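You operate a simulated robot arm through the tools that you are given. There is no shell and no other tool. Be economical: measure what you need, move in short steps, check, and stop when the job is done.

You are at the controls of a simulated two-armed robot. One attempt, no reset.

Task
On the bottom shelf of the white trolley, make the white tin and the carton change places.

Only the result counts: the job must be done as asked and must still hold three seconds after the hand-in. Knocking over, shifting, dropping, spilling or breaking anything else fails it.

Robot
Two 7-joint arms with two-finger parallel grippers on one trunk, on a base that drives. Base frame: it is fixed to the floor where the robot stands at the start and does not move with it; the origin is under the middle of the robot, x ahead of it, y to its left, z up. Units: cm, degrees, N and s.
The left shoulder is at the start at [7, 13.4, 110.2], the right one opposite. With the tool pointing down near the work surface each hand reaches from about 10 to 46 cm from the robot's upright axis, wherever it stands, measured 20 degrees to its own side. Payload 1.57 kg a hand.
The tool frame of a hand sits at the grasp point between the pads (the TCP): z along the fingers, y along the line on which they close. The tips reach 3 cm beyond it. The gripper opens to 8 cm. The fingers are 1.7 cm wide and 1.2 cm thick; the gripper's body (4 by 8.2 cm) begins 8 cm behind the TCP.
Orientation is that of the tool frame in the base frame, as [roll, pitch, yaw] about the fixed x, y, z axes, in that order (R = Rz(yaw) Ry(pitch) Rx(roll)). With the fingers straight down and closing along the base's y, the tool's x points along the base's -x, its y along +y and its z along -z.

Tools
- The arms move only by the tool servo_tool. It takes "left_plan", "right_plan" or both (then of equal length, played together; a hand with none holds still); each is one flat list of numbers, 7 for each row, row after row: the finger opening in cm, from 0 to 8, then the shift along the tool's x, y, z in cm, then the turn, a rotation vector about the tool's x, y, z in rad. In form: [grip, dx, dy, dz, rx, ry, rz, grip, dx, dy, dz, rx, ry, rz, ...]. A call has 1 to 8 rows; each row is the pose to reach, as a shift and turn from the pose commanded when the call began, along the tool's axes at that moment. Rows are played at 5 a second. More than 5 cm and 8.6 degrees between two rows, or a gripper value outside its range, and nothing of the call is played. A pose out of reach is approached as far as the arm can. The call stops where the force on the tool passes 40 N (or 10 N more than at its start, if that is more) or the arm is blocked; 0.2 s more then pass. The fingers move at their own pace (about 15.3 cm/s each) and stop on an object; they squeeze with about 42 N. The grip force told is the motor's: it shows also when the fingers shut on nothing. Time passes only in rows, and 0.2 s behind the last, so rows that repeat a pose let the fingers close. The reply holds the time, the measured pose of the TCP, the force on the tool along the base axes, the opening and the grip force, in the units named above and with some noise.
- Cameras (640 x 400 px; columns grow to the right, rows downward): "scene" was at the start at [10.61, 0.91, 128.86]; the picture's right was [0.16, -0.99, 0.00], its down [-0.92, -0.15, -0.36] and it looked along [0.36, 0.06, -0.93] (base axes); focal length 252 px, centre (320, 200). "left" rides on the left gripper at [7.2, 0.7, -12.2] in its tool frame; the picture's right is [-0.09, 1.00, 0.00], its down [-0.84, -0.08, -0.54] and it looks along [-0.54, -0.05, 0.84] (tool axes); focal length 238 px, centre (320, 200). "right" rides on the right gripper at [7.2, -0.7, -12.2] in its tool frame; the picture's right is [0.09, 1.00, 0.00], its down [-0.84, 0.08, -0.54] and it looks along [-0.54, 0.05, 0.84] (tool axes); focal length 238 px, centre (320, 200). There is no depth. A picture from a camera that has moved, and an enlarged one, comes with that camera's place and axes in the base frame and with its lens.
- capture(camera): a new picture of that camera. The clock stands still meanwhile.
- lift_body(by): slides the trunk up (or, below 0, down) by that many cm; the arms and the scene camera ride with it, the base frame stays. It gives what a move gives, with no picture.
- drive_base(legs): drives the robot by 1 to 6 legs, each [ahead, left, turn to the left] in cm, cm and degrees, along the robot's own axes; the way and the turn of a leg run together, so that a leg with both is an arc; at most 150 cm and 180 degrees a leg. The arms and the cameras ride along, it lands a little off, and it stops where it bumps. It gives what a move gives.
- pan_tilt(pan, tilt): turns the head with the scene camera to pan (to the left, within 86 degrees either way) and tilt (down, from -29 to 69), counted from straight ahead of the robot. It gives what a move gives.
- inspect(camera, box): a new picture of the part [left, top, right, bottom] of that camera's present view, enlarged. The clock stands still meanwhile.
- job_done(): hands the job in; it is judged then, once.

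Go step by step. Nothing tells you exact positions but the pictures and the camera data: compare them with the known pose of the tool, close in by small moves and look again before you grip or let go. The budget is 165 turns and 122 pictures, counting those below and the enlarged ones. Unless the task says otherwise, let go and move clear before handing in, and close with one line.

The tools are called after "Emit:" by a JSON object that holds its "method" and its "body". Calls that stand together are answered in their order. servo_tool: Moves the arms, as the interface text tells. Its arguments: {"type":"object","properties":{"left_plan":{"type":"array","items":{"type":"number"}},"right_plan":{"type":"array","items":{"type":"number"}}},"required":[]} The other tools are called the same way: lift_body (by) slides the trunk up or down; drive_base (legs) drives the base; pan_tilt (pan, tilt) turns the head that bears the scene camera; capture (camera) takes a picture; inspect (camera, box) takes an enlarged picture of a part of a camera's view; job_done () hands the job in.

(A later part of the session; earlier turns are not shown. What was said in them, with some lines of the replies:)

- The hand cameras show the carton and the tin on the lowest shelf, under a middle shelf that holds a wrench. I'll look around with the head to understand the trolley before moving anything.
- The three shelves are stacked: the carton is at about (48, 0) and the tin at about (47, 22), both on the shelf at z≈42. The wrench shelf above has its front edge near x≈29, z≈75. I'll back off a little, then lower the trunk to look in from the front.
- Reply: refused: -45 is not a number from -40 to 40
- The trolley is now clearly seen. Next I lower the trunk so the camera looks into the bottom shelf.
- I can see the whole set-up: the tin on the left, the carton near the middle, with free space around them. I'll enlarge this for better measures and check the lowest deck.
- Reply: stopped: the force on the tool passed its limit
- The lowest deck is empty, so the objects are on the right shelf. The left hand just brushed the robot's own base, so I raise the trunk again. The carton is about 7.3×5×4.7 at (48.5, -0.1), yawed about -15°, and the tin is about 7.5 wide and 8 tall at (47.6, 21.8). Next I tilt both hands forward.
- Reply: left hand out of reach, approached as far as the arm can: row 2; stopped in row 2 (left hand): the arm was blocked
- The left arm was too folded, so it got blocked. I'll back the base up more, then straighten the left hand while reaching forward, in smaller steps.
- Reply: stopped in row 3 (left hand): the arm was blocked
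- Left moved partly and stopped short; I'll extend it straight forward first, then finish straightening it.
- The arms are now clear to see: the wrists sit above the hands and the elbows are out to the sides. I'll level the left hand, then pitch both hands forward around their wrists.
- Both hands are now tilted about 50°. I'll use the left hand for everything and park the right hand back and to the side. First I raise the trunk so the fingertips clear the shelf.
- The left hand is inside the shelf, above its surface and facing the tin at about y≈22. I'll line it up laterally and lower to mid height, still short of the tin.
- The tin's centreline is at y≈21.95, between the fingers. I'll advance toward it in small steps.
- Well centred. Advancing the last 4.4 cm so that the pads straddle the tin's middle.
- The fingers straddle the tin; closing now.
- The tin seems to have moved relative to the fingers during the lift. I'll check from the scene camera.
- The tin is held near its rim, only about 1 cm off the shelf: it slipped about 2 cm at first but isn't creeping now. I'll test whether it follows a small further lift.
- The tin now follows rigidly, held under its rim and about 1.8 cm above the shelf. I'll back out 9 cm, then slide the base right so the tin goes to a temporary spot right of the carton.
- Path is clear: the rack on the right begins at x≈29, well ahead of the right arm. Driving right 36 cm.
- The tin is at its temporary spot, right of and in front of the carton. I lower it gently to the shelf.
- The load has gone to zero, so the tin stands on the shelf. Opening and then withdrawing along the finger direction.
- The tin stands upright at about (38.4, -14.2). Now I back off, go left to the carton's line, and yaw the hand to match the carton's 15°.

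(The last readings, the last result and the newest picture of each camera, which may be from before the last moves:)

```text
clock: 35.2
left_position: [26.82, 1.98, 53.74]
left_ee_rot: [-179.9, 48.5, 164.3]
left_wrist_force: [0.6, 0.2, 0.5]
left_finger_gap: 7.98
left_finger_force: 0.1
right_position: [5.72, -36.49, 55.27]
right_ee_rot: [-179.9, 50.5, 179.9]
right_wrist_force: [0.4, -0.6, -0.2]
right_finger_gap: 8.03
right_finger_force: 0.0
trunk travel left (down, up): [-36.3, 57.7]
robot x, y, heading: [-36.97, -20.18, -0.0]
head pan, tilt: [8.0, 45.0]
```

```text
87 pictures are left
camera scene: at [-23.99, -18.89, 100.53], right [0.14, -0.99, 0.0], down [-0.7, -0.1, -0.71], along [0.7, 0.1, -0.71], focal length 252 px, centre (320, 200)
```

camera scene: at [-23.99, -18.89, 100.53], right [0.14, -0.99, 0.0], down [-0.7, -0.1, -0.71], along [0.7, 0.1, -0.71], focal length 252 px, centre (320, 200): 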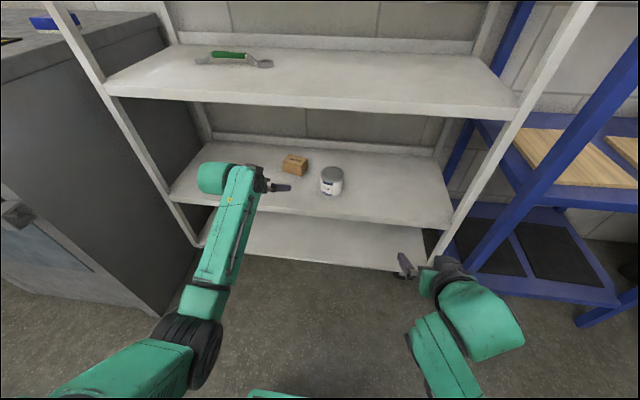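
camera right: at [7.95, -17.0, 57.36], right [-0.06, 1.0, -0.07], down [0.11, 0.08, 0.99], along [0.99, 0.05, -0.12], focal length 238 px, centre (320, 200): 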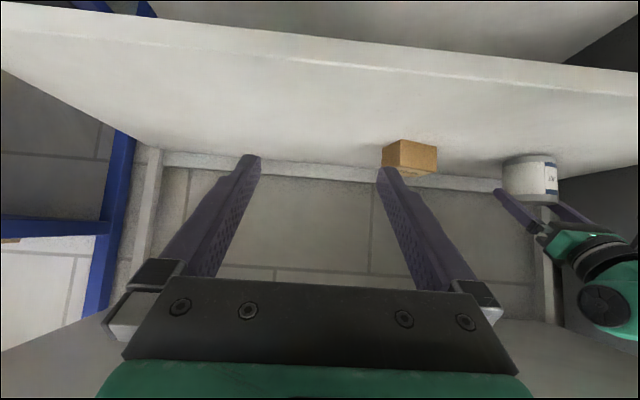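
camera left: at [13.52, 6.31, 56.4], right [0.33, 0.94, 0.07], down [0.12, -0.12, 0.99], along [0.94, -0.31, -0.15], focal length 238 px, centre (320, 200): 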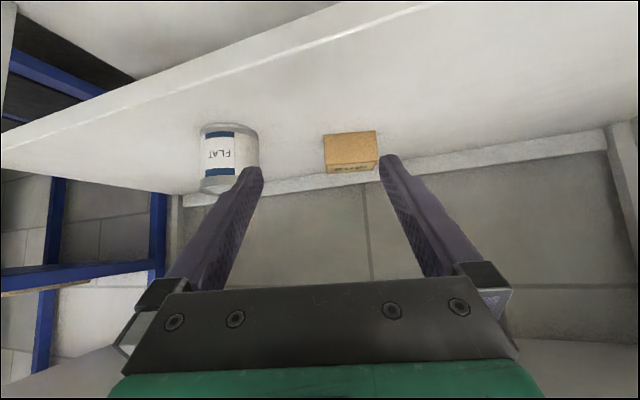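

Tin and carton are both in view; I drive forward 10 cm and then lower the hand with the lateral correction.

Emit:
{"method": "drive_base", "body": {"legs": [[10, 0, 0]]}}

Emit:
{"method": "servo_tool", "body": {"left_plan": [8, 1.9, 0.5, 1.7, 0, 0, 0, 8, 3.8, 1.0, 3.5, 0, 0, 0, 8, 6.0, 1.2, 5.3, 0, 0, 0]}}

Emit:
{"method": "capture", "body": {"camera": "left"}}

```text
clock: 36.4
left_position: [36.73, 1.77, 53.68]
left_ee_rot: [179.9, 48.3, 164.4]
left_wrist_force: [0.3, 0.4, 0.3]
left_finger_gap: 8.02
left_finger_force: 0.1
right_position: [15.74, -36.58, 55.22]
right_ee_rot: [-179.9, 50.5, 179.8]
right_wrist_force: [-0.2, 1.0, 0.7]
right_finger_gap: 7.98
right_finger_force: 0.0
trunk travel left (down, up): [-36.3, 57.7]
robot x, y, heading: [-27.19, -19.81, -0.0]
head pan, tilt: [8.0, 45.0]
```

```text
clock: 37.2
left_position: [36.93, 2.99, 45.94]
left_ee_rot: [179.9, 48.4, 164.5]
left_wrist_force: [1.1, -0.6, 0.5]
left_finger_gap: 7.98
left_finger_force: 0.0
right_position: [15.74, -36.59, 55.17]
right_ee_rot: [-179.9, 50.5, 179.7]
right_wrist_force: [-0.1, 1.0, -0.4]
right_finger_gap: 8.01
right_finger_force: 0.1
trunk travel left (down, up): [-36.3, 57.7]
robot x, y, heading: [-27.33, -20.1, -0.1]
head pan, tilt: [8.0, 45.0]
```

```text
86 pictures are left
camera left: at [23.83, 7.38, 48.52], right [0.33, 0.94, 0.07], down [0.12, -0.12, 0.99], along [0.94, -0.31, -0.15], focal length 238 px, centre (320, 200)
```

left: 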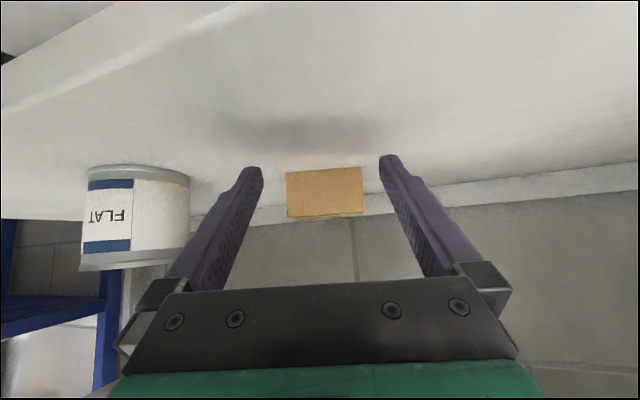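

Emit:
{"method": "inspect", "body": {"camera": "left", "box": [264, 145, 384, 235]}}

```text
4.44 times, centred on (324, 190) of left
camera zoom: at [23.83, 7.38, 48.52], right [0.33, 0.94, 0.07], down [0.12, -0.12, 0.99], along [0.94, -0.31, -0.15], focal length 1059 px, centre (302, 244)
```

zoom: 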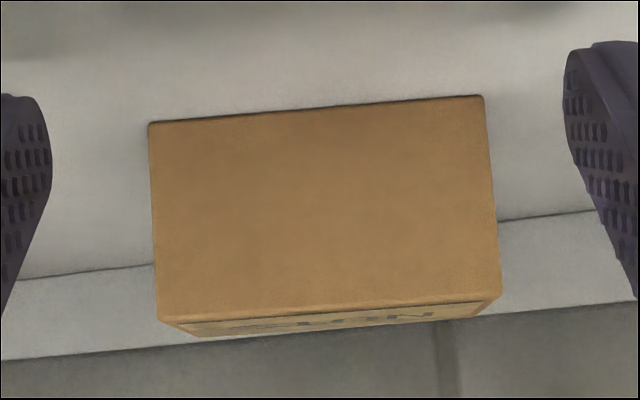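

The carton is centred between the fingers and within 1–2° of aligned. Advancing 7 cm.

Emit:
{"method": "servo_tool", "body": {"left_plan": [8, -1.5, 0.1, 1.8, 0.008, 0, 0.007, 8, -3, 0.2, 3.6, 0.016, 0, 0.014, 8, -4.43, 0.2, 5.44, 0.016, 0, 0.014]}}

Emit:
{"method": "capture", "body": {"camera": "left"}}

```text
clock: 38.0
left_position: [43.7, 1.45, 45.44]
left_ee_rot: [179.9, 48.4, 163.3]
left_wrist_force: [-0.3, 0.4, -0.8]
left_finger_gap: 8.0
left_finger_force: 0.0
right_position: [15.68, -36.55, 55.22]
right_ee_rot: [-180.0, 50.5, 179.8]
right_wrist_force: [0.2, 0.0, -0.4]
right_finger_gap: 7.99
right_finger_force: 0.1
trunk travel left (down, up): [-36.3, 57.7]
robot x, y, heading: [-27.41, -19.87, -0.3]
head pan, tilt: [8.0, 45.0]
```

```text
84 pictures are left
camera left: at [30.85, 6.03, 48.05], right [0.35, 0.94, 0.07], down [0.12, -0.12, 0.99], along [0.93, -0.33, -0.15], focal length 238 px, centre (320, 200)
```

left: 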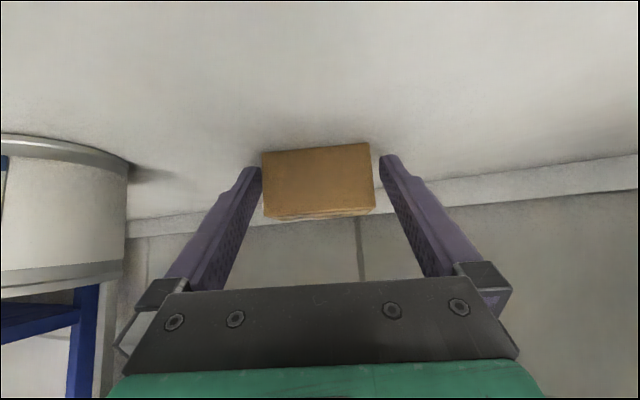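

The fingertips are at the carton's front edges; the carton sits about 0.2 cm to the right, so I'll correct and advance the remaining 4 cm.

Emit:
{"method": "servo_tool", "body": {"left_plan": [8, 0, -0.22, 0, 0, 0, 0, 8, -0.65, -0.22, 0.77, 0, 0, 0, 8, -1.3, -0.22, 1.5, 0, 0, 0, 8, -2.0, -0.22, 2.25, 0, 0, 0, 8, -2.55, -0.22, 2.95, 0, 0, 0]}}

Emit:
{"method": "capture", "body": {"camera": "left"}}

```text
clock: 39.2
left_position: [45.6, 0.51, 45.53]
left_ee_rot: [179.9, 48.4, 163.2]
left_wrist_force: [-0.3, 0.0, 0.2]
left_finger_gap: 8.01
left_finger_force: 0.1
left hand out of reach, approached as far as the arm can: row 4, 5
right_position: [15.77, -36.55, 55.04]
right_ee_rot: [-179.9, 50.4, 179.8]
right_wrist_force: [0.8, -0.3, -0.1]
right_finger_gap: 7.97
right_finger_force: 0.1
trunk travel left (down, up): [-36.3, 57.7]
robot x, y, heading: [-27.4, -20.16, -0.1]
head pan, tilt: [8.0, 45.0]
```

```text
83 pictures are left
camera left: at [32.58, 5.13, 48.06], right [0.34, 0.94, 0.07], down [0.12, -0.12, 0.99], along [0.93, -0.33, -0.15], focal length 238 px, centre (320, 200)
```

left: 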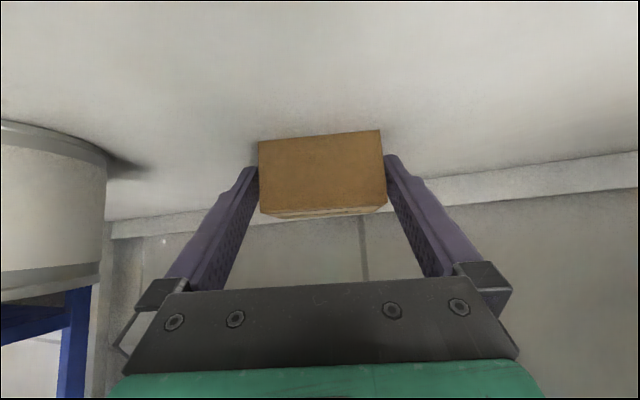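

Nearly there, but the arm is at full reach. I'll pull back 4 cm, drive the base forward 6 cm, and finish with the arm.

Emit:
{"method": "servo_tool", "body": {"left_plan": [8, 0.66, 0, -0.75, 0, 0, 0, 8, 1.33, 0, -1.5, 0, 0, 0, 8, 3.3, 0, -3.7, 0, 0, 0]}}

Emit:
{"method": "drive_base", "body": {"legs": [[5, 0, 0]]}}

Emit:
{"method": "capture", "body": {"camera": "left"}}

```text
clock: 40.0
left_position: [40.79, 1.8, 45.49]
left_ee_rot: [179.9, 48.3, 163.2]
left_wrist_force: [1.2, 1.0, 1.0]
left_finger_gap: 8.03
left_finger_force: 0.1
right_position: [15.76, -36.64, 55.17]
right_ee_rot: [-179.9, 50.5, 179.8]
right_wrist_force: [0.4, 0.3, 0.5]
right_finger_gap: 7.98
right_finger_force: 0.1
trunk travel left (down, up): [-36.3, 57.7]
robot x, y, heading: [-27.52, -19.94, -0.3]
head pan, tilt: [8.0, 45.0]
```

```text
clock: 40.9
left_position: [46.02, 1.81, 45.36]
left_ee_rot: [-180.0, 48.3, 163.3]
left_wrist_force: [0.0, 0.2, -1.0]
left_finger_gap: 8.01
left_finger_force: 0.1
right_position: [20.94, -36.55, 55.15]
right_ee_rot: [-179.9, 50.5, 179.9]
right_wrist_force: [-0.1, 0.3, 0.1]
right_finger_gap: 8.03
right_finger_force: 0.1
trunk travel left (down, up): [-36.3, 57.7]
robot x, y, heading: [-22.23, -20.25, -0.4]
head pan, tilt: [8.0, 45.0]
```

```text
82 pictures are left
camera left: at [33.08, 6.44, 48.08], right [0.34, 0.94, 0.07], down [0.12, -0.12, 0.99], along [0.93, -0.33, -0.16], focal length 238 px, centre (320, 200)
```

left: 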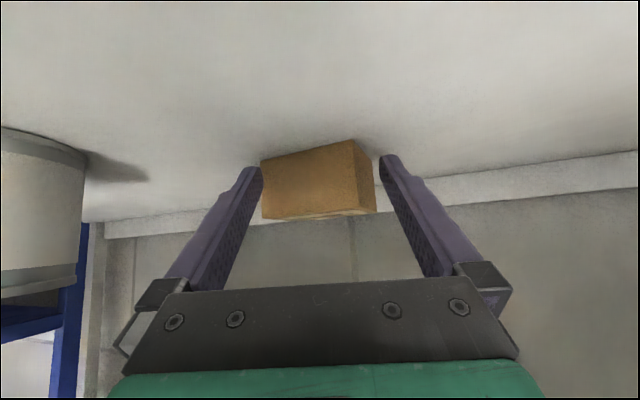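

The straight drive nudged the carton and turned it slightly, as the fingers were still at its corners. I'll pull back and re-measure its pose.

Emit:
{"method": "servo_tool", "body": {"left_plan": [8, 1.33, 0, -1.5, 0, 0, 0, 8, 2.66, 0, -3, 0, 0, 0, 8, 4, 0, -4.5, 0, 0, 0, 8, 5.3, 0, -6, 0, 0, 0]}}

Emit:
{"method": "capture", "body": {"camera": "left"}}

Emit:
{"method": "inspect", "body": {"camera": "left", "box": [254, 140, 390, 242]}}

Emit:
{"method": "inspect", "body": {"camera": "scene", "box": [200, 60, 440, 210]}}

```text
clock: 41.9
left_position: [38.36, 4.31, 45.26]
left_ee_rot: [179.9, 48.4, 163.2]
left_wrist_force: [0.2, 0.2, -0.1]
left_finger_gap: 8.0
left_finger_force: 0.2
right_position: [20.8, -36.57, 55.11]
right_ee_rot: [-179.9, 50.5, 179.9]
right_wrist_force: [-0.1, 0.8, -1.0]
right_finger_gap: 8.0
right_finger_force: 0.1
trunk travel left (down, up): [-36.3, 57.7]
robot x, y, heading: [-21.96, -19.82, -0.4]
head pan, tilt: [8.0, 45.0]
```

```text
81 pictures are left
camera left: at [25.28, 8.95, 47.98], right [0.34, 0.94, 0.07], down [0.12, -0.12, 0.99], along [0.93, -0.33, -0.15], focal length 238 px, centre (320, 200)
```

left: 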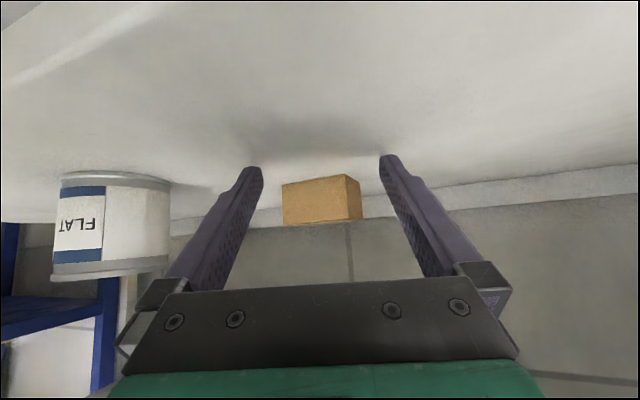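

```text
3.92 times, centred on (322, 191) of left
camera zoom: at [25.28, 8.95, 47.98], right [0.34, 0.94, 0.07], down [0.12, -0.12, 0.99], along [0.93, -0.33, -0.15], focal length 935 px, centre (312, 235)
```

zoom: 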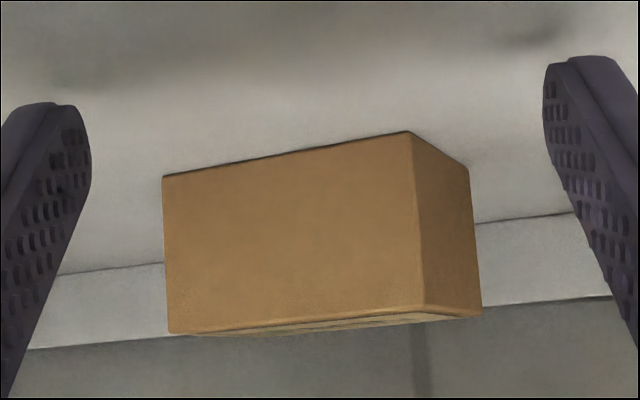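

```text
2.67 times, centred on (320, 135) of scene
camera zoom: at [-8.82, -18.95, 100.53], right [0.14, -0.99, 0.0], down [-0.7, -0.1, -0.71], along [0.7, 0.1, -0.71], focal length 672 px, centre (320, 373)
```

zoom: 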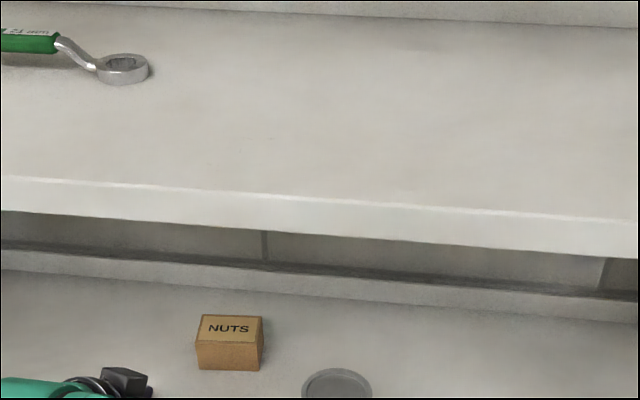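

The carton is now at about (50.4, 0.4), turned to about +5.6°. I re-aim the hand to that heading from a clear distance.

Emit:
{"method": "servo_tool", "body": {"left_plan": [8, -0.33, -1.6, 0.37, -0.098, 0, -0.087, 8, -0.66, -3.2, 0.74, -0.196, 0, -0.174, 8, -0.98, -4.88, 1.1, -0.292, 0, -0.26]}}

Emit:
{"method": "capture", "body": {"camera": "left"}}

Emit:
{"method": "inspect", "body": {"camera": "left", "box": [254, 140, 390, 242]}}

```text
clock: 42.7
left_position: [38.27, -0.83, 45.44]
left_ee_rot: [-180.0, 48.4, -174.2]
left_wrist_force: [-0.4, 0.6, 0.7]
left_finger_gap: 8.02
left_finger_force: 0.0
right_position: [20.93, -36.63, 55.16]
right_ee_rot: [-179.9, 50.5, 179.8]
right_wrist_force: [-0.1, 0.4, 1.0]
right_finger_gap: 8.03
right_finger_force: 0.2
trunk travel left (down, up): [-36.3, 57.7]
robot x, y, heading: [-22.01, -19.99, -0.0]
head pan, tilt: [8.0, 45.0]
```

```text
78 pictures are left
camera left: at [24.54, -1.63, 48.12], right [-0.04, 1.0, 0.07], down [0.16, -0.06, 0.99], along [0.99, 0.05, -0.15], focal length 238 px, centre (320, 200)
```

left: 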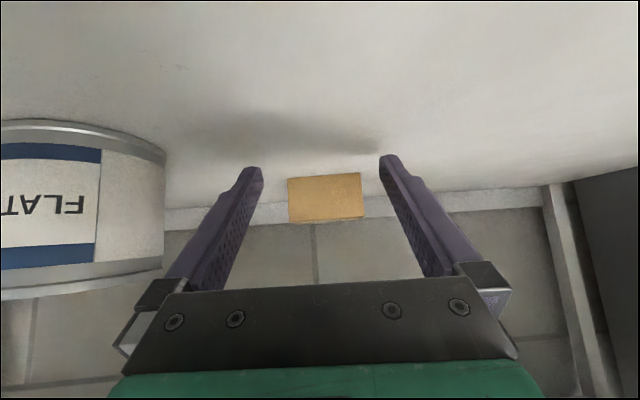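

```text
3.92 times, centred on (322, 191) of left
camera zoom: at [24.54, -1.63, 48.12], right [-0.04, 1.0, 0.07], down [0.16, -0.06, 0.99], along [0.99, 0.05, -0.15], focal length 935 px, centre (312, 235)
```

zoom: 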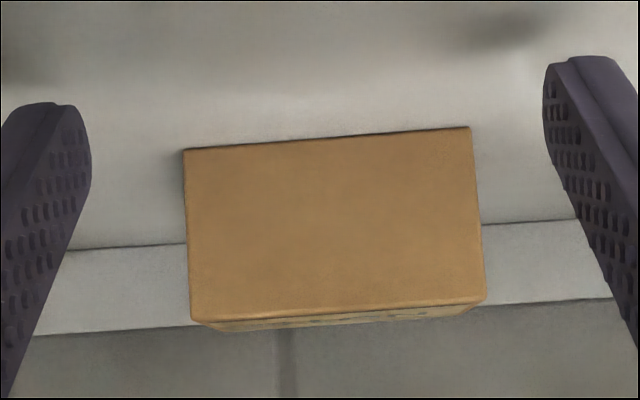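

Aligned within about 0.1 cm. Advancing along the heading, checking part-way.

Emit:
{"method": "servo_tool", "body": {"left_plan": [8, -1.5, 0, 1.8, 0, 0, 0, 8, -3, 0, 3.5, 0, 0, 0, 8, -4.43, 0, 5.44, 0, 0, 0]}}

Emit:
{"method": "capture", "body": {"camera": "left"}}

```text
clock: 43.5
left_position: [45.18, -0.25, 45.13]
left_ee_rot: [180.0, 48.4, -174.4]
left_wrist_force: [0.2, -0.1, -0.2]
left_finger_gap: 8.0
left_finger_force: 0.1
right_position: [20.92, -36.54, 55.23]
right_ee_rot: [-179.9, 50.5, 179.9]
right_wrist_force: [0.4, 0.7, 0.3]
right_finger_gap: 8.02
right_finger_force: 0.0
trunk travel left (down, up): [-36.3, 57.7]
robot x, y, heading: [-22.02, -20.12, -0.2]
head pan, tilt: [8.0, 45.0]
```

```text
76 pictures are left
camera left: at [31.38, -0.94, 47.81], right [-0.04, 1.0, 0.07], down [0.16, -0.06, 0.99], along [0.99, 0.05, -0.15], focal length 238 px, centre (320, 200)
```

left: 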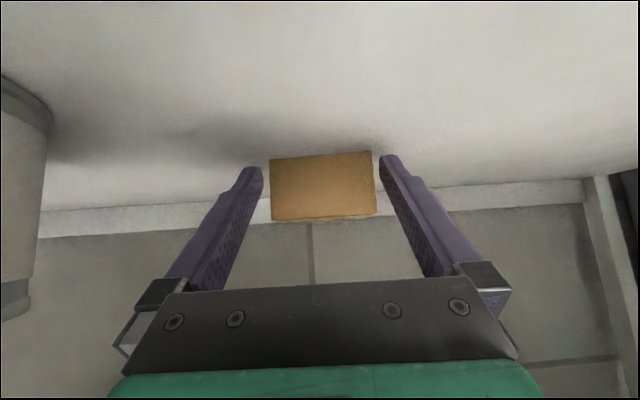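

Nicely centred. Advancing the remaining 4.8 cm.

Emit:
{"method": "servo_tool", "body": {"left_plan": [8, -0.8, 0, 0.9, 0, 0, 0, 8, -1.6, 0, 1.8, 0, 0, 0, 8, -2.4, 0, 2.7, 0, 0, 0, 8, -3.2, 0, 3.6, 0, 0, 0]}}

Emit:
{"method": "capture", "body": {"camera": "left"}}

```text
clock: 44.5
left_position: [50.11, 0.32, 45.16]
left_ee_rot: [-180.0, 48.4, -174.3]
left_wrist_force: [-0.6, 0.2, 0.9]
left_finger_gap: 8.01
left_finger_force: 0.0
right_position: [20.86, -36.58, 55.16]
right_ee_rot: [-180.0, 50.4, 179.9]
right_wrist_force: [-0.1, 0.5, 0.9]
right_finger_gap: 7.99
right_finger_force: 0.2
trunk travel left (down, up): [-36.3, 57.7]
robot x, y, heading: [-22.17, -19.84, 0.0]
head pan, tilt: [8.0, 45.0]
```

```text
75 pictures are left
camera left: at [36.28, -0.47, 47.82], right [-0.04, 1.0, 0.07], down [0.16, -0.06, 0.99], along [0.99, 0.05, -0.15], focal length 238 px, centre (320, 200)
```

left: 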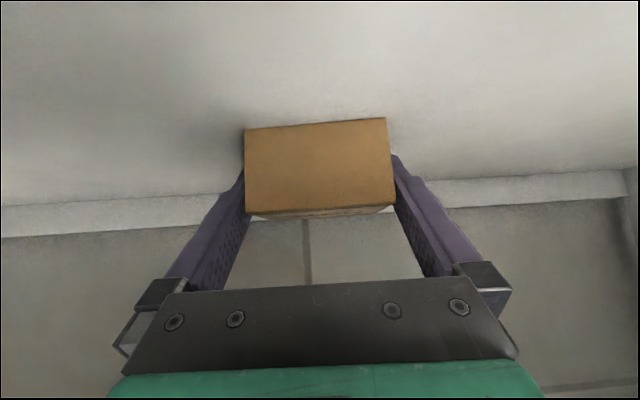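

Straddled; closing and lifting slowly.

Emit:
{"method": "servo_tool", "body": {"left_plan": [6, 0, 0, 0, 0, 0, 0, 6, 0, 0, 0, 0, 0, 0, 6, 0, 0, 0, 0, 0, 0, 6, 0, 0, 0, 0, 0, 0]}}

Emit:
{"method": "servo_tool", "body": {"left_plan": [6, -0.15, 0, -0.13, 0, 0, 0, 6, -0.37, 0, -0.33, 0, 0, 0, 6, -0.75, 0, -0.66, 0, 0, 0, 6, -1.12, 0, -1.0, 0, 0, 0, 6, -1.5, 0, -1.33, 0, 0, 0]}}

Emit:
{"method": "capture", "body": {"camera": "left"}}

```text
clock: 45.5
left_position: [50.01, 0.27, 45.23]
left_ee_rot: [-180.0, 48.4, -174.2]
left_wrist_force: [0.5, -0.9, 0.0]
left_finger_gap: 7.47
left_finger_force: 42.1
right_position: [20.96, -36.61, 55.19]
right_ee_rot: [-179.8, 50.5, 179.9]
right_wrist_force: [0.6, -0.8, 0.0]
right_finger_gap: 8.0
right_finger_force: 0.1
trunk travel left (down, up): [-36.3, 57.7]
robot x, y, heading: [-22.09, -19.87, -0.4]
head pan, tilt: [8.0, 45.0]
```

```text
clock: 46.7
left_position: [50.15, 0.08, 47.22]
left_ee_rot: [179.9, 48.3, -174.2]
left_wrist_force: [-0.1, -0.9, -2.3]
left_finger_gap: 7.46
left_finger_force: 41.9
right_position: [20.82, -36.51, 55.18]
right_ee_rot: [-179.9, 50.5, 179.8]
right_wrist_force: [0.6, -0.9, -0.4]
right_finger_gap: 8.01
right_finger_force: 0.1
trunk travel left (down, up): [-36.3, 57.7]
robot x, y, heading: [-21.85, -20.33, -0.4]
head pan, tilt: [8.0, 45.0]
```

```text
74 pictures are left
camera left: at [36.38, -0.61, 49.85], right [-0.04, 1.0, 0.07], down [0.16, -0.06, 0.99], along [0.99, 0.05, -0.16], focal length 238 px, centre (320, 200)
```

left: 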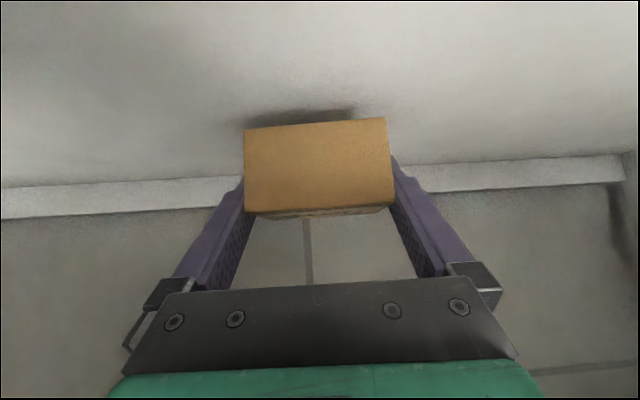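

The carton is held firmly about 2 cm up. I drive left 18 cm and slightly back, toward the tin's old place at (47.6, 21.9).

Emit:
{"method": "drive_base", "body": {"legs": [[-2.4, 0, 0], [0, 18, 0]]}}

Emit:
{"method": "capture", "body": {"camera": "left"}}

Emit:
{"method": "capture", "body": {"camera": "scene"}}

```text
clock: 48.6
left_position: [47.86, 18.34, 47.14]
left_ee_rot: [180.0, 48.4, -174.3]
left_wrist_force: [-0.6, 0.0, -3.2]
left_finger_gap: 7.49
left_finger_force: 41.7
right_position: [18.66, -18.43, 55.2]
right_ee_rot: [-179.9, 50.5, -179.9]
right_wrist_force: [-0.1, 0.2, 0.8]
right_finger_gap: 8.02
right_finger_force: 0.1
trunk travel left (down, up): [-36.3, 57.7]
robot x, y, heading: [-24.11, -2.22, 0.1]
head pan, tilt: [8.0, 45.0]
```

```text
73 pictures are left
camera left: at [34.07, 17.56, 49.84], right [-0.04, 1.0, 0.07], down [0.16, -0.06, 0.99], along [0.99, 0.05, -0.16], focal length 238 px, centre (320, 200)
```

left: 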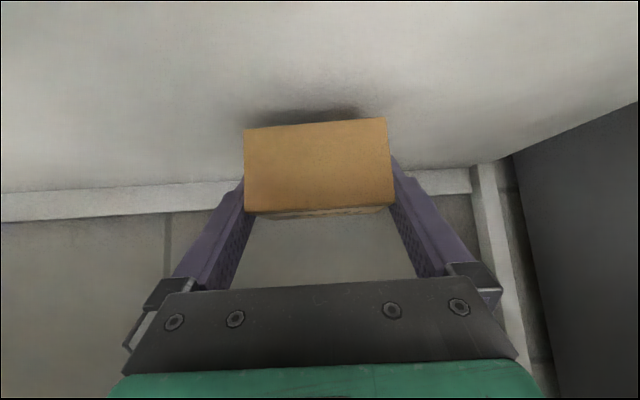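

```text
72 pictures are left
camera scene: at [-11.02, -0.86, 100.52], right [0.14, -0.99, 0.0], down [-0.7, -0.1, -0.71], along [0.7, 0.1, -0.71], focal length 252 px, centre (320, 200)
```

scene: 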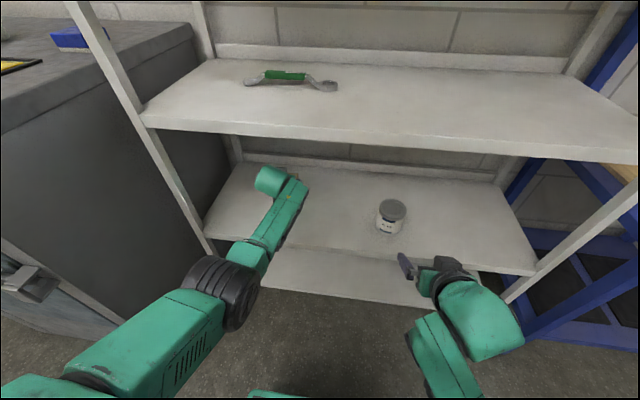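

Now the arm shifts the carton left 3.5 cm over the tin's old spot, then lowers it.

Emit:
{"method": "servo_tool", "body": {"left_plan": [6, 0, 1.2, 0, 0, 0, 0, 6, 0, 2.4, 0, 0, 0, 0, 6, 0.06, 3.53, -0.07, 0, 0, 0, 6, 0.6, 3.53, 0.45, 0, 0, 0, 6, 1.1, 3.53, 0.85, 0, 0, 0, 6, 1.4, 3.53, 1.1, 0, 0, 0, 6, 1.5, 3.53, 1.2, 0, 0, 0]}}

Emit:
{"method": "capture", "body": {"camera": "left"}}

```text
clock: 50.2
left_position: [47.41, 21.84, 45.35]
left_ee_rot: [-180.0, 48.4, -174.2]
left_wrist_force: [-0.4, 0.2, -2.8]
left_finger_gap: 7.48
left_finger_force: 42.1
right_position: [18.74, -18.48, 55.25]
right_ee_rot: [-179.9, 50.4, -180.0]
right_wrist_force: [0.0, 0.0, 0.4]
right_finger_gap: 8.01
right_finger_force: 0.0
trunk travel left (down, up): [-36.3, 57.7]
robot x, y, heading: [-23.92, -1.98, 0.2]
head pan, tilt: [8.0, 45.0]
```

```text
71 pictures are left
camera left: at [33.67, 21.03, 47.95], right [-0.04, 1.0, 0.07], down [0.16, -0.06, 0.99], along [0.99, 0.05, -0.16], focal length 238 px, centre (320, 200)
```

left: 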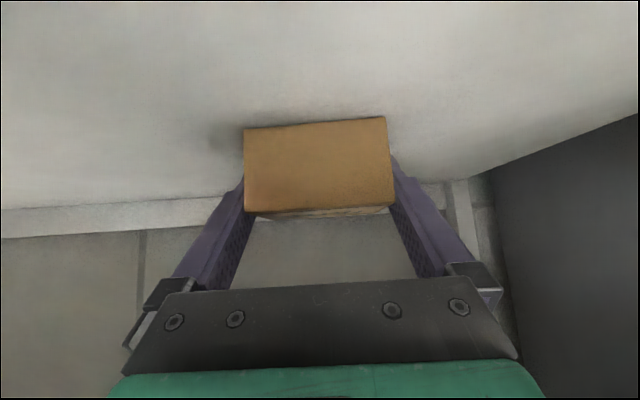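

Still bearing the weight (about -2.8 N), so it is a touch above the shelf. I'll lower a little more.

Emit:
{"method": "servo_tool", "body": {"left_plan": [6, 0.07, 0, 0.06, 0, 0, 0, 6, 0.14, 0, 0.12, 0, 0, 0, 6, 0.14, 0, 0.12, 0, 0, 0]}}

```text
clock: 51.0
left_position: [47.56, 21.77, 45.15]
left_ee_rot: [179.9, 48.4, -174.2]
left_wrist_force: [0.7, 1.3, 0.0]
left_finger_gap: 7.46
left_finger_force: 42.1
right_position: [18.6, -18.54, 55.18]
right_ee_rot: [-179.8, 50.6, 180.0]
right_wrist_force: [-0.4, -0.1, 0.0]
right_finger_gap: 8.0
right_finger_force: 0.0
trunk travel left (down, up): [-36.3, 57.7]
robot x, y, heading: [-24.27, -1.96, 0.1]
head pan, tilt: [8.0, 45.0]
```

On the shelf. Opening and withdrawing along the fingers.

Emit:
{"method": "servo_tool", "body": {"left_plan": [8, 0, 0, 0, 0, 0, 0, 8, 0, 0, 0, 0, 0, 0, 8, 0, 0, -1, 0, 0, 0, 8, 0, 0, -2.5, 0, 0, 0, 8, 0, 0, -4.5, 0, 0, 0, 8, 0, 0, -7, 0, 0, 0, 8, 0, 0, -10, 0, 0, 0]}}

Emit:
{"method": "capture", "body": {"camera": "left"}}

```text
clock: 52.6
left_position: [39.84, 21.26, 51.83]
left_ee_rot: [-180.0, 48.4, -174.1]
left_wrist_force: [0.1, 0.5, -0.3]
left_finger_gap: 8.0
left_finger_force: 0.1
right_position: [18.69, -18.42, 55.12]
right_ee_rot: [-180.0, 50.6, 179.9]
right_wrist_force: [0.5, -0.1, -0.2]
right_finger_gap: 7.99
right_finger_force: 0.1
trunk travel left (down, up): [-36.3, 57.7]
robot x, y, heading: [-24.01, -1.84, 0.0]
head pan, tilt: [8.0, 45.0]
```

```text
70 pictures are left
camera left: at [26.07, 20.4, 54.53], right [-0.04, 1.0, 0.07], down [0.16, -0.06, 0.99], along [0.99, 0.05, -0.16], focal length 238 px, centre (320, 200)
```

left: 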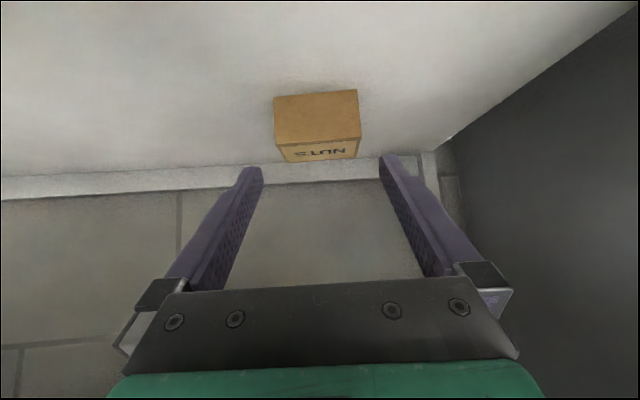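

The carton is in the tin's old place. I back off, straighten the hand's yaw, bring the right hand inward, and return to the tin at (38.4, -14.2).

Emit:
{"method": "drive_base", "body": {"legs": [[-13, 0, 0]]}}

Emit:
{"method": "servo_tool", "body": {"left_plan": [8, 0, 0, 0, 0.038, 0, 0.033, 8, 0, 0, 0, 0.076, 0, 0.067, 8, 0, 0, 0, 0.076, 0, 0.067], "right_plan": [8, 0, 2.7, 0, 0, 0, 0, 8, 0, 5.4, 0, 0, 0, 0, 8, 0, 8, 0, 0, 0, 0]}}

Emit:
{"method": "drive_base", "body": {"legs": [[0, -17.7, 0], [0, -17.7, 0]]}}

Emit:
{"method": "capture", "body": {"camera": "left"}}

Emit:
{"method": "capture", "body": {"camera": "scene"}}

```text
clock: 53.9
left_position: [27.25, 21.19, 51.92]
left_ee_rot: [180.0, 48.3, -174.2]
left_wrist_force: [0.7, 0.0, 0.2]
left_finger_gap: 8.0
left_finger_force: 0.0
right_position: [5.84, -18.45, 55.27]
right_ee_rot: [-179.9, 50.6, 179.9]
right_wrist_force: [-0.3, 0.8, 0.9]
right_finger_gap: 7.98
right_finger_force: 0.1
trunk travel left (down, up): [-36.3, 57.7]
robot x, y, heading: [-37.14, -2.25, 0.2]
head pan, tilt: [8.0, 45.0]
```

```text
clock: 54.7
left_position: [27.14, 21.08, 51.79]
left_ee_rot: [-179.9, 48.5, -179.9]
left_wrist_force: [-0.2, 0.2, 0.4]
left_finger_gap: 8.0
left_finger_force: 0.2
right_position: [5.89, -10.25, 55.13]
right_ee_rot: [-179.9, 50.4, 179.9]
right_wrist_force: [-0.3, -0.3, -0.5]
right_finger_gap: 7.99
right_finger_force: 0.0
trunk travel left (down, up): [-36.3, 57.7]
robot x, y, heading: [-37.32, -1.96, -0.2]
head pan, tilt: [8.0, 45.0]
```

```text
clock: 57.3
left_position: [27.09, -14.48, 51.91]
left_ee_rot: [-180.0, 48.5, 179.8]
left_wrist_force: [-0.9, -0.8, 0.2]
left_finger_gap: 8.0
left_finger_force: 0.0
right_position: [5.69, -45.76, 55.1]
right_ee_rot: [-180.0, 50.5, 179.9]
right_wrist_force: [-0.2, 0.0, 0.1]
right_finger_gap: 8.0
right_finger_force: 0.1
trunk travel left (down, up): [-36.3, 57.7]
robot x, y, heading: [-36.99, -37.26, -0.5]
head pan, tilt: [8.0, 45.0]
```

```text
69 pictures are left
camera left: at [13.35, -13.8, 54.53], right [0.06, 1.0, 0.07], down [0.15, -0.08, 0.99], along [0.99, -0.05, -0.15], focal length 238 px, centre (320, 200)
```

left: 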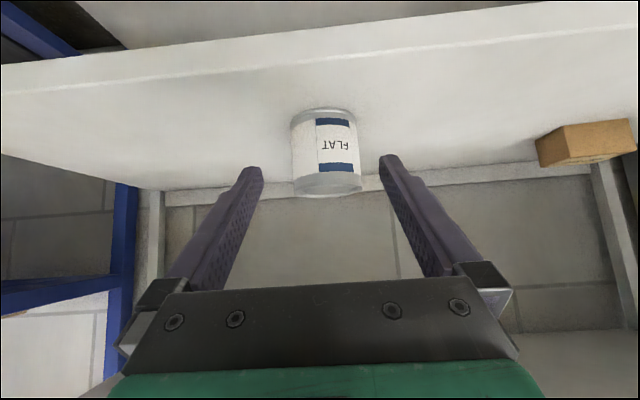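

```text
68 pictures are left
camera scene: at [-23.94, -36.37, 100.53], right [0.13, -0.99, 0.0], down [-0.7, -0.09, -0.71], along [0.7, 0.1, -0.71], focal length 252 px, centre (320, 200)
```

scene: 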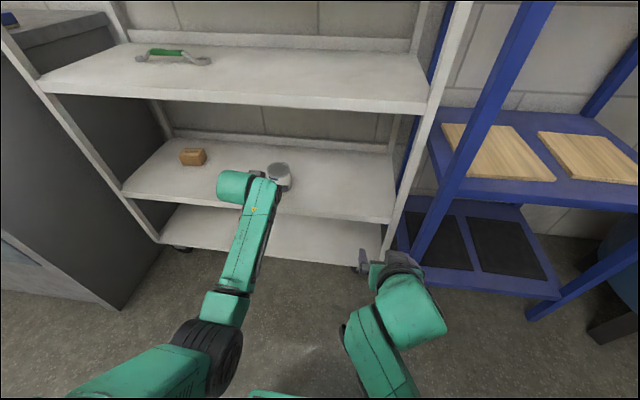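

The tin is ahead, about 0.4 cm left of the hand's line. I correct that, drive 4 cm closer, and look again.

Emit:
{"method": "servo_tool", "body": {"left_plan": [8, 1.0, 0.4, 0.9, 0, 0, 0, 8, 2.0, 0.4, 1.8, 0, 0, 0, 8, 2.0, 0.4, 1.8, 0, 0, 0]}}

Emit:
{"method": "drive_base", "body": {"legs": [[4, 0, 0]]}}

Emit:
{"method": "capture", "body": {"camera": "left"}}

```text
clock: 58.1
left_position: [27.09, -14.13, 49.15]
left_ee_rot: [-179.9, 48.4, 179.8]
left_wrist_force: [-0.1, -0.3, 0.4]
left_finger_gap: 8.01
left_finger_force: 0.1
right_position: [5.95, -45.8, 55.11]
right_ee_rot: [-179.9, 50.7, 179.8]
right_wrist_force: [0.3, 0.3, -0.1]
right_finger_gap: 8.02
right_finger_force: 0.1
trunk travel left (down, up): [-36.3, 57.7]
robot x, y, heading: [-37.11, -37.49, -0.5]
head pan, tilt: [8.0, 45.0]
```

```text
clock: 59.0
left_position: [30.98, -14.0, 49.15]
left_ee_rot: [180.0, 48.3, 179.8]
left_wrist_force: [0.5, -0.3, 0.4]
left_finger_gap: 8.0
left_finger_force: 0.0
right_position: [9.84, -45.86, 55.01]
right_ee_rot: [-179.9, 50.5, 179.8]
right_wrist_force: [-0.3, -0.6, 0.3]
right_finger_gap: 7.99
right_finger_force: 0.1
trunk travel left (down, up): [-36.3, 57.7]
robot x, y, heading: [-33.05, -37.42, -0.4]
head pan, tilt: [8.0, 45.0]
```

```text
67 pictures are left
camera left: at [17.34, -13.35, 51.83], right [0.06, 1.0, 0.07], down [0.15, -0.08, 0.99], along [0.99, -0.05, -0.16], focal length 238 px, centre (320, 200)
```

left: 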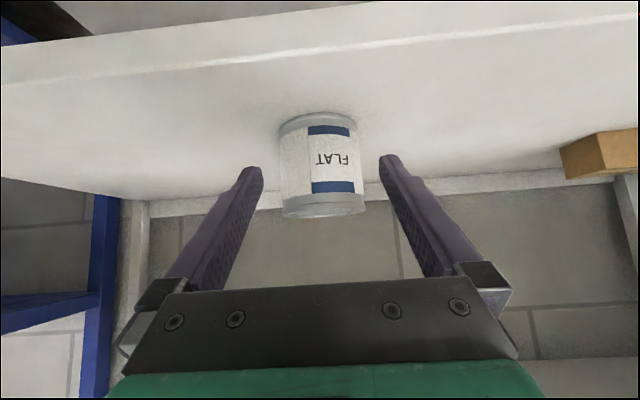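

Aligned within 0.1 cm. Advancing to straddle the tin at rim height.

Emit:
{"method": "servo_tool", "body": {"left_plan": [8, -1.3, -0.1, 1.5, 0, 0, 0, 8, -2.6, -0.1, 2.9, 0, 0, 0, 8, -3.8, -0.1, 4.3, 0, 0, 0, 8, -4.9, -0.1, 5.5, 0, 0, 0]}}

Emit:
{"method": "inspect", "body": {"camera": "left", "box": [200, 20, 440, 220]}}

```text
clock: 60.0
left_position: [38.63, -14.11, 49.37]
left_ee_rot: [180.0, 48.4, 179.8]
left_wrist_force: [-0.2, 0.4, 0.8]
left_finger_gap: 8.02
left_finger_force: 0.0
right_position: [9.75, -45.87, 54.98]
right_ee_rot: [-179.9, 50.5, 179.9]
right_wrist_force: [0.5, 0.2, 0.4]
right_finger_gap: 7.99
right_finger_force: 0.0
trunk travel left (down, up): [-36.3, 57.7]
robot x, y, heading: [-33.1, -37.8, -0.4]
head pan, tilt: [8.0, 45.0]
```

```text
2.00 times, centred on (320, 120) of left
camera zoom: at [24.8, -13.43, 51.97], right [0.06, 1.0, 0.07], down [0.15, -0.08, 0.99], along [0.99, -0.05, -0.15], focal length 477 px, centre (320, 360)
```

zoom: 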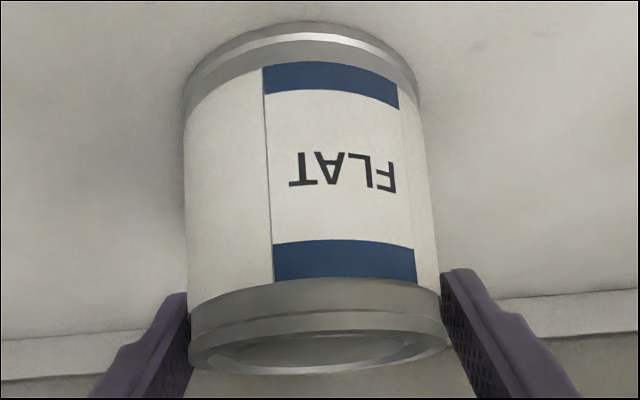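

Same pose as the earlier good hold. Closing and lifting slowly.

Emit:
{"method": "servo_tool", "body": {"left_plan": [6, 0, 0, 0, 0, 0, 0, 6, 0, 0, 0, 0, 0, 0, 6, 0, 0, 0, 0, 0, 0, 6, -0.15, 0, -0.13, 0, 0, 0, 6, -0.37, 0, -0.33, 0, 0, 0, 6, -0.75, 0, -0.66, 0, 0, 0, 6, -1.12, 0, -1.0, 0, 0, 0, 6, -1.4, 0, -1.25, 0, 0, 0]}}

Emit:
{"method": "inspect", "body": {"camera": "left", "box": [200, 20, 440, 220]}}

```text
clock: 61.8
left_position: [38.47, -14.06, 51.1]
left_ee_rot: [-180.0, 48.4, 179.9]
left_wrist_force: [0.1, 0.0, -3.3]
left_finger_gap: 7.32
left_finger_force: 42.1
right_position: [9.82, -45.81, 55.1]
right_ee_rot: [-179.9, 50.5, 179.8]
right_wrist_force: [1.3, 0.0, -0.8]
right_finger_gap: 7.99
right_finger_force: 0.0
trunk travel left (down, up): [-36.3, 57.7]
robot x, y, heading: [-33.2, -37.24, -0.2]
head pan, tilt: [8.0, 45.0]
```

```text
2.00 times, centred on (320, 120) of left
camera zoom: at [24.7, -13.39, 53.73], right [0.06, 1.0, 0.07], down [0.15, -0.08, 0.99], along [0.99, -0.05, -0.16], focal length 477 px, centre (320, 360)
```

zoom: 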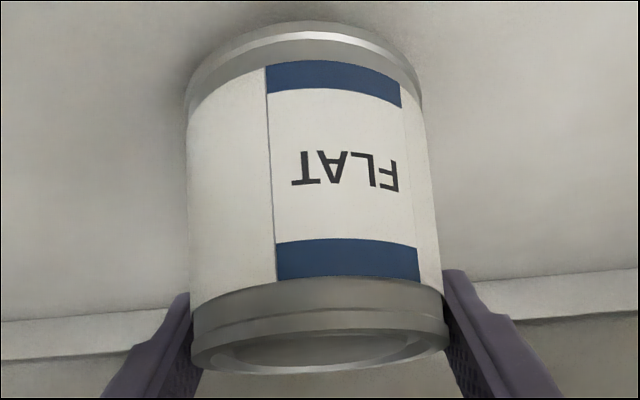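

Held without slipping. Now driving left 14 cm and forward 9.9 cm to the carton's old place (48.4, -0.1).

Emit:
{"method": "drive_base", "body": {"legs": [[0, 14, 0], [9.9, 0, 0]]}}

Emit:
{"method": "capture", "body": {"camera": "left"}}

Emit:
{"method": "capture", "body": {"camera": "scene"}}

```text
clock: 63.8
left_position: [48.35, -0.02, 50.93]
left_ee_rot: [-180.0, 48.3, -180.0]
left_wrist_force: [-0.5, -0.6, -2.9]
left_finger_gap: 7.31
left_finger_force: 41.7
right_position: [19.72, -31.82, 55.07]
right_ee_rot: [-179.9, 50.4, 180.0]
right_wrist_force: [-0.9, 0.2, -0.6]
right_finger_gap: 8.01
right_finger_force: 0.1
trunk travel left (down, up): [-36.3, 57.7]
robot x, y, heading: [-23.12, -23.45, -0.0]
head pan, tilt: [8.0, 45.0]
```

```text
64 pictures are left
camera left: at [34.55, 0.71, 53.67], right [0.06, 1.0, 0.07], down [0.15, -0.08, 0.99], along [0.99, -0.05, -0.16], focal length 238 px, centre (320, 200)
```

left: 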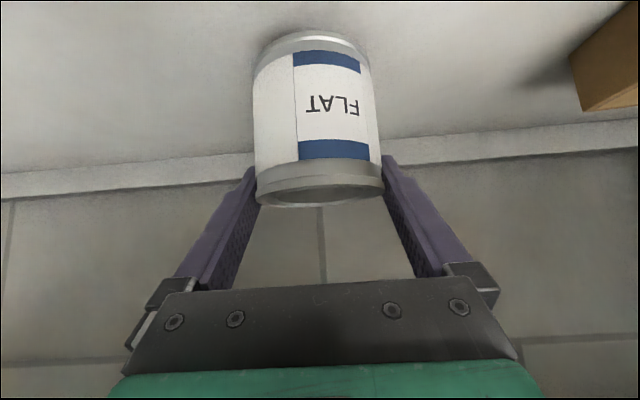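

```text
63 pictures are left
camera scene: at [-9.91, -22.35, 100.5], right [0.14, -0.99, 0.0], down [-0.7, -0.1, -0.71], along [0.7, 0.1, -0.71], focal length 252 px, centre (320, 200)
```

scene: 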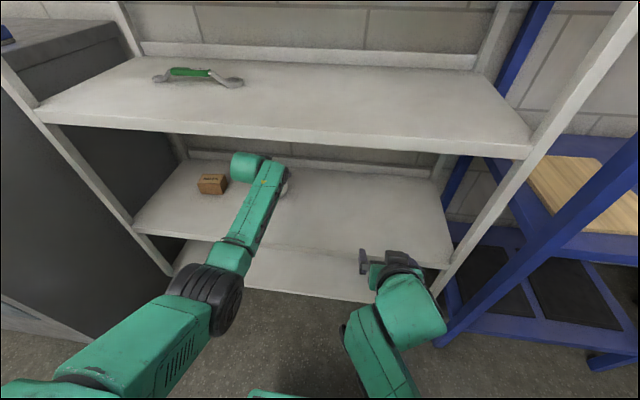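

Right on the target. Lowering gently.

Emit:
{"method": "servo_tool", "body": {"left_plan": [6, 0.45, 0, 0.4, 0, 0, 0, 6, 0.9, 0, 0.8, 0, 0, 0, 6, 1.12, 0, 1.0, 0, 0, 0, 6, 1.27, 0, 1.13, 0, 0, 0, 6, 1.27, 0, 1.13, 0, 0, 0]}}

```text
clock: 65.0
left_position: [48.27, 0.06, 49.3]
left_ee_rot: [180.0, 48.4, 180.0]
left_wrist_force: [0.4, 0.9, -1.9]
left_finger_gap: 7.31
left_finger_force: 42.5
right_position: [19.66, -31.79, 55.15]
right_ee_rot: [-179.8, 50.6, -180.0]
right_wrist_force: [0.6, 0.5, -0.4]
right_finger_gap: 8.0
right_finger_force: 0.1
trunk travel left (down, up): [-36.3, 57.7]
robot x, y, heading: [-23.04, -23.11, -0.3]
head pan, tilt: [8.0, 45.0]
```

Emit:
{"method": "servo_tool", "body": {"left_plan": [6, 0.09, 0, 0.08, 0, 0, 0, 6, 0.09, 0, 0.08, 0, 0, 0]}}

```text
clock: 65.6
left_position: [48.22, -0.03, 49.26]
left_ee_rot: [-179.9, 48.3, -180.0]
left_wrist_force: [1.6, 1.2, 0.4]
left_finger_gap: 7.32
left_finger_force: 42.1
right_position: [19.78, -31.81, 55.05]
right_ee_rot: [-179.9, 50.5, -180.0]
right_wrist_force: [0.0, 0.8, 0.6]
right_finger_gap: 8.0
right_finger_force: 0.1
trunk travel left (down, up): [-36.3, 57.7]
robot x, y, heading: [-23.56, -23.54, -0.3]
head pan, tilt: [8.0, 45.0]
```

The load is off the hand, so the tin stands on the shelf. Opening and withdrawing along the fingers, then backing off to check.

Emit:
{"method": "servo_tool", "body": {"left_plan": [8, 0, 0, 0, 0, 0, 0, 8, 0, 0, 0, 0, 0, 0, 8, 0, 0, -1, 0, 0, 0, 8, 0, 0, -2.5, 0, 0, 0, 8, 0, 0, -4.5, 0, 0, 0, 8, 0, 0, -7, 0, 0, 0]}}

Emit:
{"method": "drive_base", "body": {"legs": [[-20, 0, 0]]}}

Emit:
{"method": "capture", "body": {"camera": "left"}}

Emit:
{"method": "capture", "body": {"camera": "scene"}}

Emit:
{"method": "inspect", "body": {"camera": "scene", "box": [180, 120, 380, 245]}}

```text
clock: 67.0
left_position: [42.91, 0.08, 53.83]
left_ee_rot: [-180.0, 48.4, -179.8]
left_wrist_force: [0.4, -0.9, -0.7]
left_finger_gap: 8.03
left_finger_force: 0.0
right_position: [19.55, -31.71, 55.01]
right_ee_rot: [-179.9, 50.5, -179.9]
right_wrist_force: [0.2, 0.0, 0.0]
right_finger_gap: 8.01
right_finger_force: 0.1
trunk travel left (down, up): [-36.3, 57.7]
robot x, y, heading: [-23.25, -23.63, 0.1]
head pan, tilt: [8.0, 45.0]
```

```text
clock: 68.7
left_position: [22.56, 0.23, 53.91]
left_ee_rot: [-180.0, 48.4, -179.7]
left_wrist_force: [-0.1, 0.0, 0.0]
left_finger_gap: 7.98
left_finger_force: 0.2
right_position: [-0.49, -31.54, 55.03]
right_ee_rot: [-180.0, 50.6, -179.6]
right_wrist_force: [-0.5, -0.1, 0.6]
right_finger_gap: 7.97
right_finger_force: 0.0
trunk travel left (down, up): [-36.3, 57.7]
robot x, y, heading: [-43.28, -23.59, 0.4]
head pan, tilt: [8.0, 45.0]
```

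```text
62 pictures are left
camera left: at [8.74, 0.92, 56.56], right [0.06, 1.0, 0.07], down [0.15, -0.08, 0.99], along [0.99, -0.04, -0.15], focal length 238 px, centre (320, 200)
```

left: 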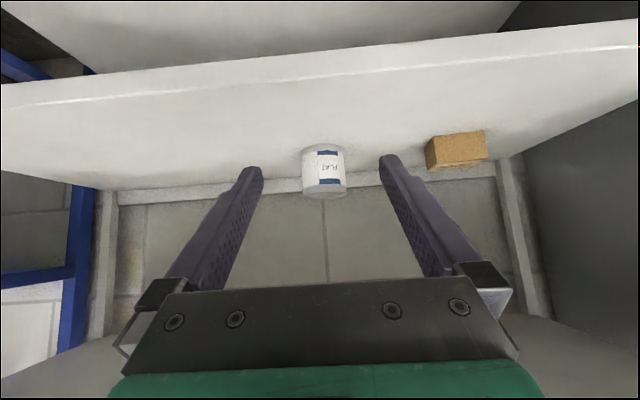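

```text
61 pictures are left
camera scene: at [-30.37, -22.34, 100.54], right [0.14, -0.99, 0.0], down [-0.7, -0.1, -0.71], along [0.7, 0.1, -0.71], focal length 252 px, centre (320, 200)
```

scene: 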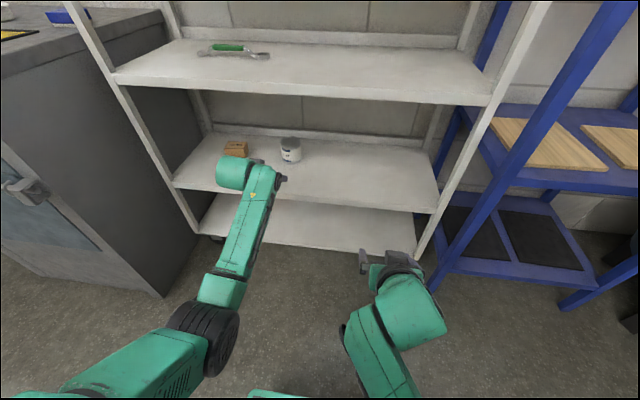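

```text
3.20 times, centred on (280, 182) of scene
camera zoom: at [-30.37, -22.34, 100.54], right [0.14, -0.99, 0.0], down [-0.7, -0.1, -0.71], along [0.7, 0.1, -0.71], focal length 807 px, centre (448, 256)
```

zoom: 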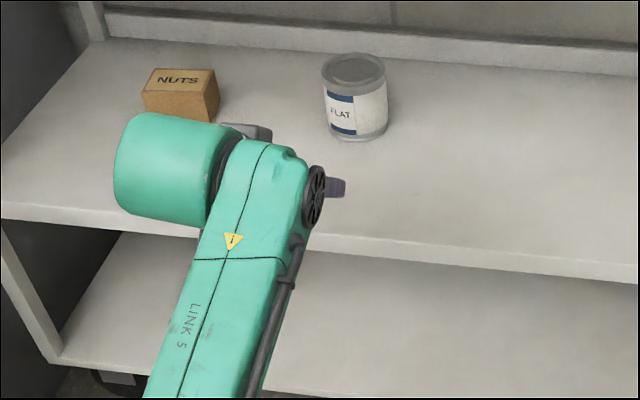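

The tin stands upright in the carton's old place and the carton stands in the tin's. Both hands are clear and nothing else was moved, so I'm handing in.

Emit:
{"method": "job_done", "body": {}}

```text
The job is handed in.
```

The white tin and the carton have changed places on the bottom shelf. Both are standing upright, each within about 0.5 cm of the other's old spot by my measurements, and both hands are empty and clear of the trolley. I bumped the carton while lining up to grip it, so it now sits turned about 20° from its original angle.
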